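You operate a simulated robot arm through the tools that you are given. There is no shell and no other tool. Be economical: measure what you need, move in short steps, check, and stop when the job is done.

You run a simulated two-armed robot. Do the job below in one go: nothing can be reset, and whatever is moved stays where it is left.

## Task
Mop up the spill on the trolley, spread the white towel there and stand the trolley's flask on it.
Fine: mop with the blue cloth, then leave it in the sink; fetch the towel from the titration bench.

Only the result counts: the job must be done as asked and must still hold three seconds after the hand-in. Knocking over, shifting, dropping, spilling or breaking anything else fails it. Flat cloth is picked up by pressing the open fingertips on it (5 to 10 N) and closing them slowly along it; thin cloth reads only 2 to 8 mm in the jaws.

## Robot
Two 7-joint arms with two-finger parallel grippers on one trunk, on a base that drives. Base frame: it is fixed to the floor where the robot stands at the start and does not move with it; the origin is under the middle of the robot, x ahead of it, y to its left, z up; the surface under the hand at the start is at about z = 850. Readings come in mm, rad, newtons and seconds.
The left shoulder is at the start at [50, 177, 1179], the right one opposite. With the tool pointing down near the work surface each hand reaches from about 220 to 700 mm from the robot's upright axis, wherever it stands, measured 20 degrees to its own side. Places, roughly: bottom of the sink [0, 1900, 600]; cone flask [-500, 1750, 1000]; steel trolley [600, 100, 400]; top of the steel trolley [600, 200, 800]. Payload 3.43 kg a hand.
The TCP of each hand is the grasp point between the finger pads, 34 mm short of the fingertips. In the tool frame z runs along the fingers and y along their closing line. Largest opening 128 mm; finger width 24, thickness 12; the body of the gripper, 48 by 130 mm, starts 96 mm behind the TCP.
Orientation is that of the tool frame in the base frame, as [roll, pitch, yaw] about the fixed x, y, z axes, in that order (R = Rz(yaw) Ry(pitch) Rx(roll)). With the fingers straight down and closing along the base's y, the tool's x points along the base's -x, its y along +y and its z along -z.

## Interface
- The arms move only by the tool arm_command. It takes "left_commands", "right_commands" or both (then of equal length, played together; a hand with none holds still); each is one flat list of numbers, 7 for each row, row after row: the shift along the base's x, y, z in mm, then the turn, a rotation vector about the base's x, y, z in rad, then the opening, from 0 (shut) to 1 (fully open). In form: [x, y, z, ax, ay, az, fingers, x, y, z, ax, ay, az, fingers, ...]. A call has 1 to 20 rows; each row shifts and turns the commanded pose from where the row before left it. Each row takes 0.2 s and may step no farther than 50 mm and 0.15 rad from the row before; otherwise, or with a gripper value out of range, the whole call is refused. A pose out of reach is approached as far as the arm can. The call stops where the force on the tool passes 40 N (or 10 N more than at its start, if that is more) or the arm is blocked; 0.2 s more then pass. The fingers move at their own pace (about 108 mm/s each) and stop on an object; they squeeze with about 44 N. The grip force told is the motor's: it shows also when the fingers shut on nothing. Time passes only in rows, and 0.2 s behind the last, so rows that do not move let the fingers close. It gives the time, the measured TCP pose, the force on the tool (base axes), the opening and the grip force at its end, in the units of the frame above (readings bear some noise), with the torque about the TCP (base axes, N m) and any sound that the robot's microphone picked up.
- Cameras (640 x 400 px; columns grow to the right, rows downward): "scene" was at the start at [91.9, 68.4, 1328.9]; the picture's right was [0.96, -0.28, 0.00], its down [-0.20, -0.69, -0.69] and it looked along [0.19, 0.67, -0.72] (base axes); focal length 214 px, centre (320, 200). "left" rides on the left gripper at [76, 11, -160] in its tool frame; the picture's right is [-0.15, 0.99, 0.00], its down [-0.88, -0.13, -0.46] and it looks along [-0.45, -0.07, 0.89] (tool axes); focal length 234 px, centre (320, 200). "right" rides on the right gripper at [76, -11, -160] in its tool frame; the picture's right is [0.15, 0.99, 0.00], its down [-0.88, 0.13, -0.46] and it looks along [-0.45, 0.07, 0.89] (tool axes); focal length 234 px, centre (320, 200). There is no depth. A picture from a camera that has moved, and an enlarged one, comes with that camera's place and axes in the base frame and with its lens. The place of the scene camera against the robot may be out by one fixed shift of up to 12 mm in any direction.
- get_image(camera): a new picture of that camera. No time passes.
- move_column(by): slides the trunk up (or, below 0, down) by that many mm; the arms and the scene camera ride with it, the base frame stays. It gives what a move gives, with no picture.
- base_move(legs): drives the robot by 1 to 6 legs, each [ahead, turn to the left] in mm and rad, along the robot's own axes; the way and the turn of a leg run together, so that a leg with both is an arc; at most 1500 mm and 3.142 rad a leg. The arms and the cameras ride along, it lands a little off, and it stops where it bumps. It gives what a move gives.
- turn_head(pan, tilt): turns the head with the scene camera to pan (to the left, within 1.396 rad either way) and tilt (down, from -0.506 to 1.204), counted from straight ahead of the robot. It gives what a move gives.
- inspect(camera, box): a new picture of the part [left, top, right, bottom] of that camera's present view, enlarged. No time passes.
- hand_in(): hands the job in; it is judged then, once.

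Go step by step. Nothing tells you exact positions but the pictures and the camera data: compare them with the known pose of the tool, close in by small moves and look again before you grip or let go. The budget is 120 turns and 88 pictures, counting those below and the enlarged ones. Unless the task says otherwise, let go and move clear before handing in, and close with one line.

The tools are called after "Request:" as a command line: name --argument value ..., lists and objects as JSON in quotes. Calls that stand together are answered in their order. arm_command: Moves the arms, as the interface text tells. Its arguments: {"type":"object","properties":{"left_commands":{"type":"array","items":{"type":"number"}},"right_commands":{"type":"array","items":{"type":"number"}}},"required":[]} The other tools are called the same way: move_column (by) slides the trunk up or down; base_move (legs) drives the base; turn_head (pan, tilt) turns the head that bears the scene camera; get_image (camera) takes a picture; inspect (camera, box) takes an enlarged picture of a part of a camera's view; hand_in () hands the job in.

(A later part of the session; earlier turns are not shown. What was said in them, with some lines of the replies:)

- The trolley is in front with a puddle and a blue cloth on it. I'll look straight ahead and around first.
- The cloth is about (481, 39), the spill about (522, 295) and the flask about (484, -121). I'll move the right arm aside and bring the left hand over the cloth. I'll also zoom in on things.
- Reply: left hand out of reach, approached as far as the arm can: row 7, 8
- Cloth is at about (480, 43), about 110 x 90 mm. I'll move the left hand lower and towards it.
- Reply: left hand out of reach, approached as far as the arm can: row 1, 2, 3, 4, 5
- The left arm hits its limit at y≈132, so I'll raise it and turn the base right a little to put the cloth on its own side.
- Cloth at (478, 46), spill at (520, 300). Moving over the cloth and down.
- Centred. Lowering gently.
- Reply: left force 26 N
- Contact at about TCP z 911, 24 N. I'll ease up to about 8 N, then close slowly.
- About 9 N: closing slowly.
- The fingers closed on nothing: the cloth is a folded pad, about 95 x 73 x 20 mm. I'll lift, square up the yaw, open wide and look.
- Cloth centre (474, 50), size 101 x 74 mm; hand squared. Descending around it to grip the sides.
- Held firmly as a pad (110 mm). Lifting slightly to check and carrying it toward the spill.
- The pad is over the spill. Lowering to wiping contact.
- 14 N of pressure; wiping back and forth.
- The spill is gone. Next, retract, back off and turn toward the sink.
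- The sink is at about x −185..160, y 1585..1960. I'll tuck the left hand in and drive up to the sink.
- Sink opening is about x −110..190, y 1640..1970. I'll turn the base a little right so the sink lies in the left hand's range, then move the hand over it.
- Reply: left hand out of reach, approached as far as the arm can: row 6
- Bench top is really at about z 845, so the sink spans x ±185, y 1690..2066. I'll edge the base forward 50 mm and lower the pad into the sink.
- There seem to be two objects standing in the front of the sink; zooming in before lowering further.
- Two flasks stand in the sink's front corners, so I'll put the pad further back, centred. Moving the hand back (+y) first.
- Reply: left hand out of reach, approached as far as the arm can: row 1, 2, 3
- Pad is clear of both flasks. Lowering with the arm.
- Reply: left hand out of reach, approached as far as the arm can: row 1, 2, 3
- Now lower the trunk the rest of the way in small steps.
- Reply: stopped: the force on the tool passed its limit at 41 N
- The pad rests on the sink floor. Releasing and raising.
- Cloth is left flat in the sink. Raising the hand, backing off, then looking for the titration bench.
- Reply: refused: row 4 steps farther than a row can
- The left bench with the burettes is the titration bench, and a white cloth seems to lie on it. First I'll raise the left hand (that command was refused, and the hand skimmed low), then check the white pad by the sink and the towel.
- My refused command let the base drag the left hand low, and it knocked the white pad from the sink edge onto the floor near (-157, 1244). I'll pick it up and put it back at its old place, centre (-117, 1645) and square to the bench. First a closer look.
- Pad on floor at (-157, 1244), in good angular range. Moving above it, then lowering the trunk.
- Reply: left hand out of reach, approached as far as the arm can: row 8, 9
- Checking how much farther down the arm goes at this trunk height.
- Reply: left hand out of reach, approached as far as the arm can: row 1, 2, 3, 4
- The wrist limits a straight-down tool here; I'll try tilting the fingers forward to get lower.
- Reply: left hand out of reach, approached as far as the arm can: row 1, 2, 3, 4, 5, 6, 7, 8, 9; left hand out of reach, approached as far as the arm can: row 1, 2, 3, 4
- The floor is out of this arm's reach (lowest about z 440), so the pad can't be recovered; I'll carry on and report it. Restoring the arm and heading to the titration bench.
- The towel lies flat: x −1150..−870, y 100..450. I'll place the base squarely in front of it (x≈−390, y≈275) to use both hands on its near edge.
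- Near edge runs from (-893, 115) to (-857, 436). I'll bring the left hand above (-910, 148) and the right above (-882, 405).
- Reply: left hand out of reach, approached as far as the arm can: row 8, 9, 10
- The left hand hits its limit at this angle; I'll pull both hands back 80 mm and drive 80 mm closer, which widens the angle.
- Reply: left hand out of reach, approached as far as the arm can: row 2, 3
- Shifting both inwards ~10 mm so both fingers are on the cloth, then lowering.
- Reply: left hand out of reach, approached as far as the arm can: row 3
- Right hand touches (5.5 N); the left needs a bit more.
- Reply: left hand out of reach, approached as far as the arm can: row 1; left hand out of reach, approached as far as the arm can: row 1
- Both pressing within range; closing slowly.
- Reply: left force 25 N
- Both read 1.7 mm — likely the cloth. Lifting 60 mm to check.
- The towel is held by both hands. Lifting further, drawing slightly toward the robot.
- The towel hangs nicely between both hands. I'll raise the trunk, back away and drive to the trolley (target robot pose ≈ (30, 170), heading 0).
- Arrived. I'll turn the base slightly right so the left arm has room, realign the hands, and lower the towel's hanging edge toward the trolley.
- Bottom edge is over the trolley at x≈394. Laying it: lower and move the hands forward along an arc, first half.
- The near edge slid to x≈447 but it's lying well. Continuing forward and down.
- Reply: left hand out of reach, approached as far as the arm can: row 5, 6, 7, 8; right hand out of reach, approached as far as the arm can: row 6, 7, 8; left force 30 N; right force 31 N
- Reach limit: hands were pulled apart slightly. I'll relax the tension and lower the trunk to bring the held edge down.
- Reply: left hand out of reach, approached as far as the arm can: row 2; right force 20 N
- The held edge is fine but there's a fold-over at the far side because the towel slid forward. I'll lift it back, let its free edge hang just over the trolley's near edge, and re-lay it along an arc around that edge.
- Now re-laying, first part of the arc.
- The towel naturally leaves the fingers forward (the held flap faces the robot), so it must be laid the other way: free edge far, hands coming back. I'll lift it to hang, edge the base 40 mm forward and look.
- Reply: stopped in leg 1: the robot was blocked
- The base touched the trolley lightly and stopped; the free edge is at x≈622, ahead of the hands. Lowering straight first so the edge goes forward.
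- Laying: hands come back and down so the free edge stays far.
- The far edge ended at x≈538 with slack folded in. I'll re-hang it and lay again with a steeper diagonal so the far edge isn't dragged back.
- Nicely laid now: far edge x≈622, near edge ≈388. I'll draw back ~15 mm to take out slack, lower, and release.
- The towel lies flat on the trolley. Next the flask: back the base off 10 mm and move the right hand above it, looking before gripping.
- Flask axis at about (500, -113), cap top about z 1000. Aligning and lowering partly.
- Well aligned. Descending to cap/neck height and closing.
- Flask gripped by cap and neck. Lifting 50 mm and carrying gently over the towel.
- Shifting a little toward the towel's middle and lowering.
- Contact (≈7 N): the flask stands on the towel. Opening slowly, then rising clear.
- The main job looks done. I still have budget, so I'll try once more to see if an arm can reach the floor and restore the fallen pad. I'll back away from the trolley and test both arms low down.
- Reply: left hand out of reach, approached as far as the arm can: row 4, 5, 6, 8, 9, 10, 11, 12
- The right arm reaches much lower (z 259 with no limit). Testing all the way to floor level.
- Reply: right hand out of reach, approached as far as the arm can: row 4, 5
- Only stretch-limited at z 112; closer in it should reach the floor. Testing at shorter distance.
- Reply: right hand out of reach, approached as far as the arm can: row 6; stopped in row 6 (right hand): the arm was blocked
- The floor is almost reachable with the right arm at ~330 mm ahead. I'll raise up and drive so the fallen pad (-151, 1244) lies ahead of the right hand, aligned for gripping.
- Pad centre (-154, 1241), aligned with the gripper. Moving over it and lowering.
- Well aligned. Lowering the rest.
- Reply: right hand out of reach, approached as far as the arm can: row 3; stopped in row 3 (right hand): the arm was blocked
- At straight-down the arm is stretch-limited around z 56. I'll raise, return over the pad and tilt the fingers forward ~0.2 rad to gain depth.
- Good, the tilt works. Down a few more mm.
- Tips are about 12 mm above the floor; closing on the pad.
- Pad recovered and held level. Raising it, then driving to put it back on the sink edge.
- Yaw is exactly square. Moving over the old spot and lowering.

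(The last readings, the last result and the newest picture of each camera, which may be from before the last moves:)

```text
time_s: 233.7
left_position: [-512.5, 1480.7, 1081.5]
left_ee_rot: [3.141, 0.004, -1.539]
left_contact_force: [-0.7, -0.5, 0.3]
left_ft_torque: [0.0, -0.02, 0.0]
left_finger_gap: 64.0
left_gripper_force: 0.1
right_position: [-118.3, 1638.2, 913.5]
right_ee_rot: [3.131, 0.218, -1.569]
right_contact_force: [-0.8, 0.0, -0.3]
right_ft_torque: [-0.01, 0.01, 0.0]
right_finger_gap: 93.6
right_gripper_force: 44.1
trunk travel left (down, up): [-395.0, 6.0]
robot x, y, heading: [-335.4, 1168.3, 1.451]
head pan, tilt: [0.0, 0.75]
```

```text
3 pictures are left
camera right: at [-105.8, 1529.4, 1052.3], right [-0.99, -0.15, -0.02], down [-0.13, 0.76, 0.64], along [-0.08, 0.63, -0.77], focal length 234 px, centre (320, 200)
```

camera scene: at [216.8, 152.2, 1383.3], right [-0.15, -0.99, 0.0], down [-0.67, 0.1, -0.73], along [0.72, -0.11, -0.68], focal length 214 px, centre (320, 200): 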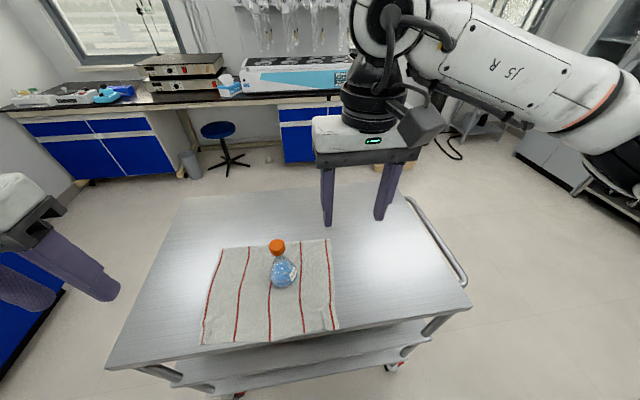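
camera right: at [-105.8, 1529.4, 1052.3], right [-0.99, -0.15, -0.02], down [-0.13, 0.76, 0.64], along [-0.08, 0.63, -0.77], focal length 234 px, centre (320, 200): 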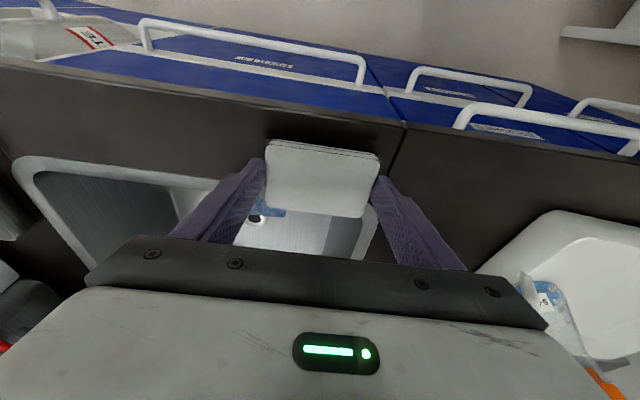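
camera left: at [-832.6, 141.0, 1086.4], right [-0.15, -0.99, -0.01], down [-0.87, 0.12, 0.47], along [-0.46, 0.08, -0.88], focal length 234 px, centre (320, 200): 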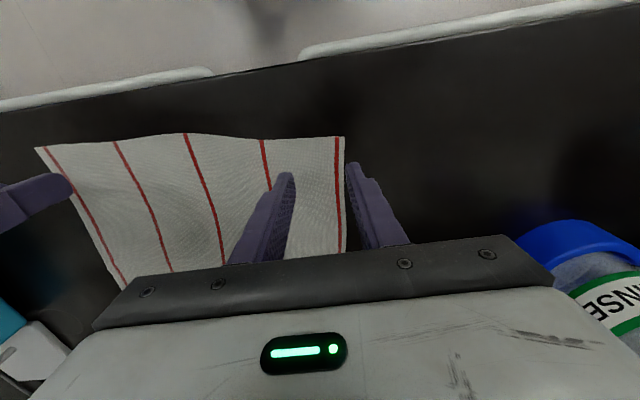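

Position matches. Lowering gently to contact.

Request:
arm_command --right_commands '[0, 4, -8, 0, 0, 0, 0.5, 0, 0, -6, 0, 0, 0, 0.5, 0, 0, -3, 0, 0, 0, 0.5]'

Request:
arm_command --right_commands '[0, 0, -2, 0, 0, 0, 0.5]'

```text
time_s: 234.4
left_position: [-513.1, 1480.1, 1082.0]
left_ee_rot: [-3.141, 0.004, -1.54]
left_contact_force: [0.7, 0.1, 0.2]
left_ft_torque: [-0.01, -0.01, 0.01]
left_finger_gap: 64.2
left_gripper_force: 0.1
right_position: [-116.4, 1644.6, 897.1]
right_ee_rot: [3.13, 0.22, -1.569]
right_contact_force: [0.0, -0.9, 1.3]
right_ft_torque: [0.01, -0.06, -0.04]
right_finger_gap: 93.6
right_gripper_force: 44.0
trunk travel left (down, up): [-395.0, 6.0]
robot x, y, heading: [-338.2, 1163.0, 1.452]
head pan, tilt: [0.0, 0.75]
```

```text
time_s: 234.8
left_position: [-512.8, 1478.6, 1082.4]
left_ee_rot: [-3.141, 0.005, -1.539]
left_contact_force: [0.9, -0.6, 0.3]
left_ft_torque: [-0.04, 0.0, -0.01]
left_finger_gap: 64.0
left_gripper_force: 0.0
right_position: [-117.3, 1644.0, 895.6]
right_ee_rot: [3.131, 0.22, -1.569]
right_contact_force: [1.4, -2.5, 10.0]
right_ft_torque: [-0.17, -0.46, -0.11]
right_finger_gap: 93.6
right_gripper_force: 43.5
trunk travel left (down, up): [-395.0, 6.0]
robot x, y, heading: [-334.2, 1160.6, 1.454]
head pan, tilt: [0.0, 0.75]
```

On the bench. Releasing and rising straight up.

Request:
arm_command --right_commands '[0, 0, 0, 0, 0, 0, 0.85, 0, 0, 0, 0, 0, 0, 0.95, 0, 0, 0, 0, 0, 0, 0.95, 0, 0, 20, 0, 0, 0, 0.95, 0, 0, 40, 0, 0, 0, 0.95, 0, 0, 45, 0, 0, 0, 0.95, 0, 0, 45, 0, 0, 0, 0.95]'

Request:
get_image --camera "right"

```text
time_s: 236.4
left_position: [-513.4, 1479.7, 1081.3]
left_ee_rot: [3.141, 0.007, -1.54]
left_contact_force: [-0.1, 1.0, 0.0]
left_ft_torque: [-0.01, 0.0, -0.02]
left_finger_gap: 63.9
left_gripper_force: 0.1
right_position: [-116.2, 1645.1, 1038.8]
right_ee_rot: [3.132, 0.218, -1.568]
right_contact_force: [-0.5, 0.7, -0.2]
right_ft_torque: [0.03, 0.0, 0.03]
right_finger_gap: 121.5
right_gripper_force: 0.1
trunk travel left (down, up): [-395.0, 6.0]
robot x, y, heading: [-337.3, 1160.5, 1.454]
head pan, tilt: [0.0, 0.75]
```

```text
2 pictures are left
camera right: at [-103.7, 1534.9, 1178.7], right [-0.99, -0.15, -0.02], down [-0.13, 0.76, 0.64], along [-0.08, 0.63, -0.77], focal length 234 px, centre (320, 200)
```

right: 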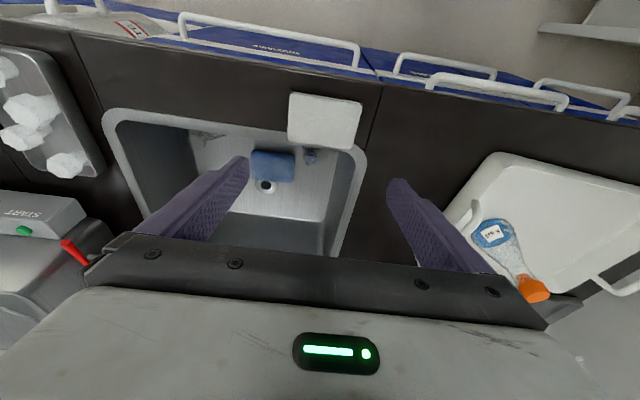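

The pad is back at (-120, 1647), square. Backing away with the hands high, then handing in.

Request:
base_move --legs '[[-250, 0]]'

Request:
turn_head --pan -1.39 --tilt 0.6

Request:
get_image --camera "scene"

```text
time_s: 238.3
left_position: [-541.4, 1231.9, 1082.4]
left_ee_rot: [3.141, 0.005, -1.544]
left_contact_force: [-0.4, -0.2, 1.1]
left_ft_torque: [0.02, 0.01, -0.04]
left_finger_gap: 64.0
left_gripper_force: 0.0
right_position: [-143.2, 1395.3, 1037.9]
right_ee_rot: [3.131, 0.218, -1.575]
right_contact_force: [-0.4, -0.7, 0.3]
right_ft_torque: [0.05, -0.03, 0.0]
right_finger_gap: 121.4
right_gripper_force: 0.1
trunk travel left (down, up): [-395.0, 6.0]
robot x, y, heading: [-364.5, 916.5, 1.451]
head pan, tilt: [0.0, 0.75]
```

```text
time_s: 239.8
left_position: [-540.8, 1233.5, 1081.6]
left_ee_rot: [3.14, 0.005, -1.543]
left_contact_force: [-0.1, 0.0, -0.6]
left_ft_torque: [0.0, -0.02, 0.0]
left_finger_gap: 64.0
left_gripper_force: 0.2
right_position: [-141.9, 1395.9, 1038.9]
right_ee_rot: [3.13, 0.218, -1.575]
right_contact_force: [-0.2, -0.1, -0.6]
right_ft_torque: [-0.02, 0.0, -0.01]
right_finger_gap: 121.6
right_gripper_force: 0.0
trunk travel left (down, up): [-395.0, 6.0]
robot x, y, heading: [-362.7, 916.1, 1.452]
head pan, tilt: [-1.389, 0.6]
```

```text
1 pictures are left
camera scene: at [-266.4, 981.1, 1391.3], right [0.06, -1.0, 0.0], down [-0.56, -0.03, -0.83], along [0.82, 0.05, -0.56], focal length 214 px, centre (320, 200)
```

scene: 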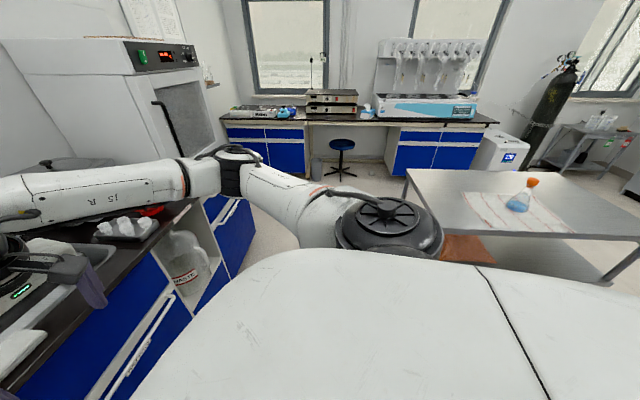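

The flask stands upright on the spread towel, the cloth is in the sink, the white pad is back in its place, and both hands are clear. Handing in.

Request:
hand_in

```text
The job is handed in.
```

The job is handed in: I mopped up the spill, left the blue cloth in the sink, spread the white towel on the trolley and stood the flask on it. One thing went wrong: I knocked a white pad off the sink edge onto the floor, then put it back within a few millimetres of its old place; the base also touched the trolley lightly once.
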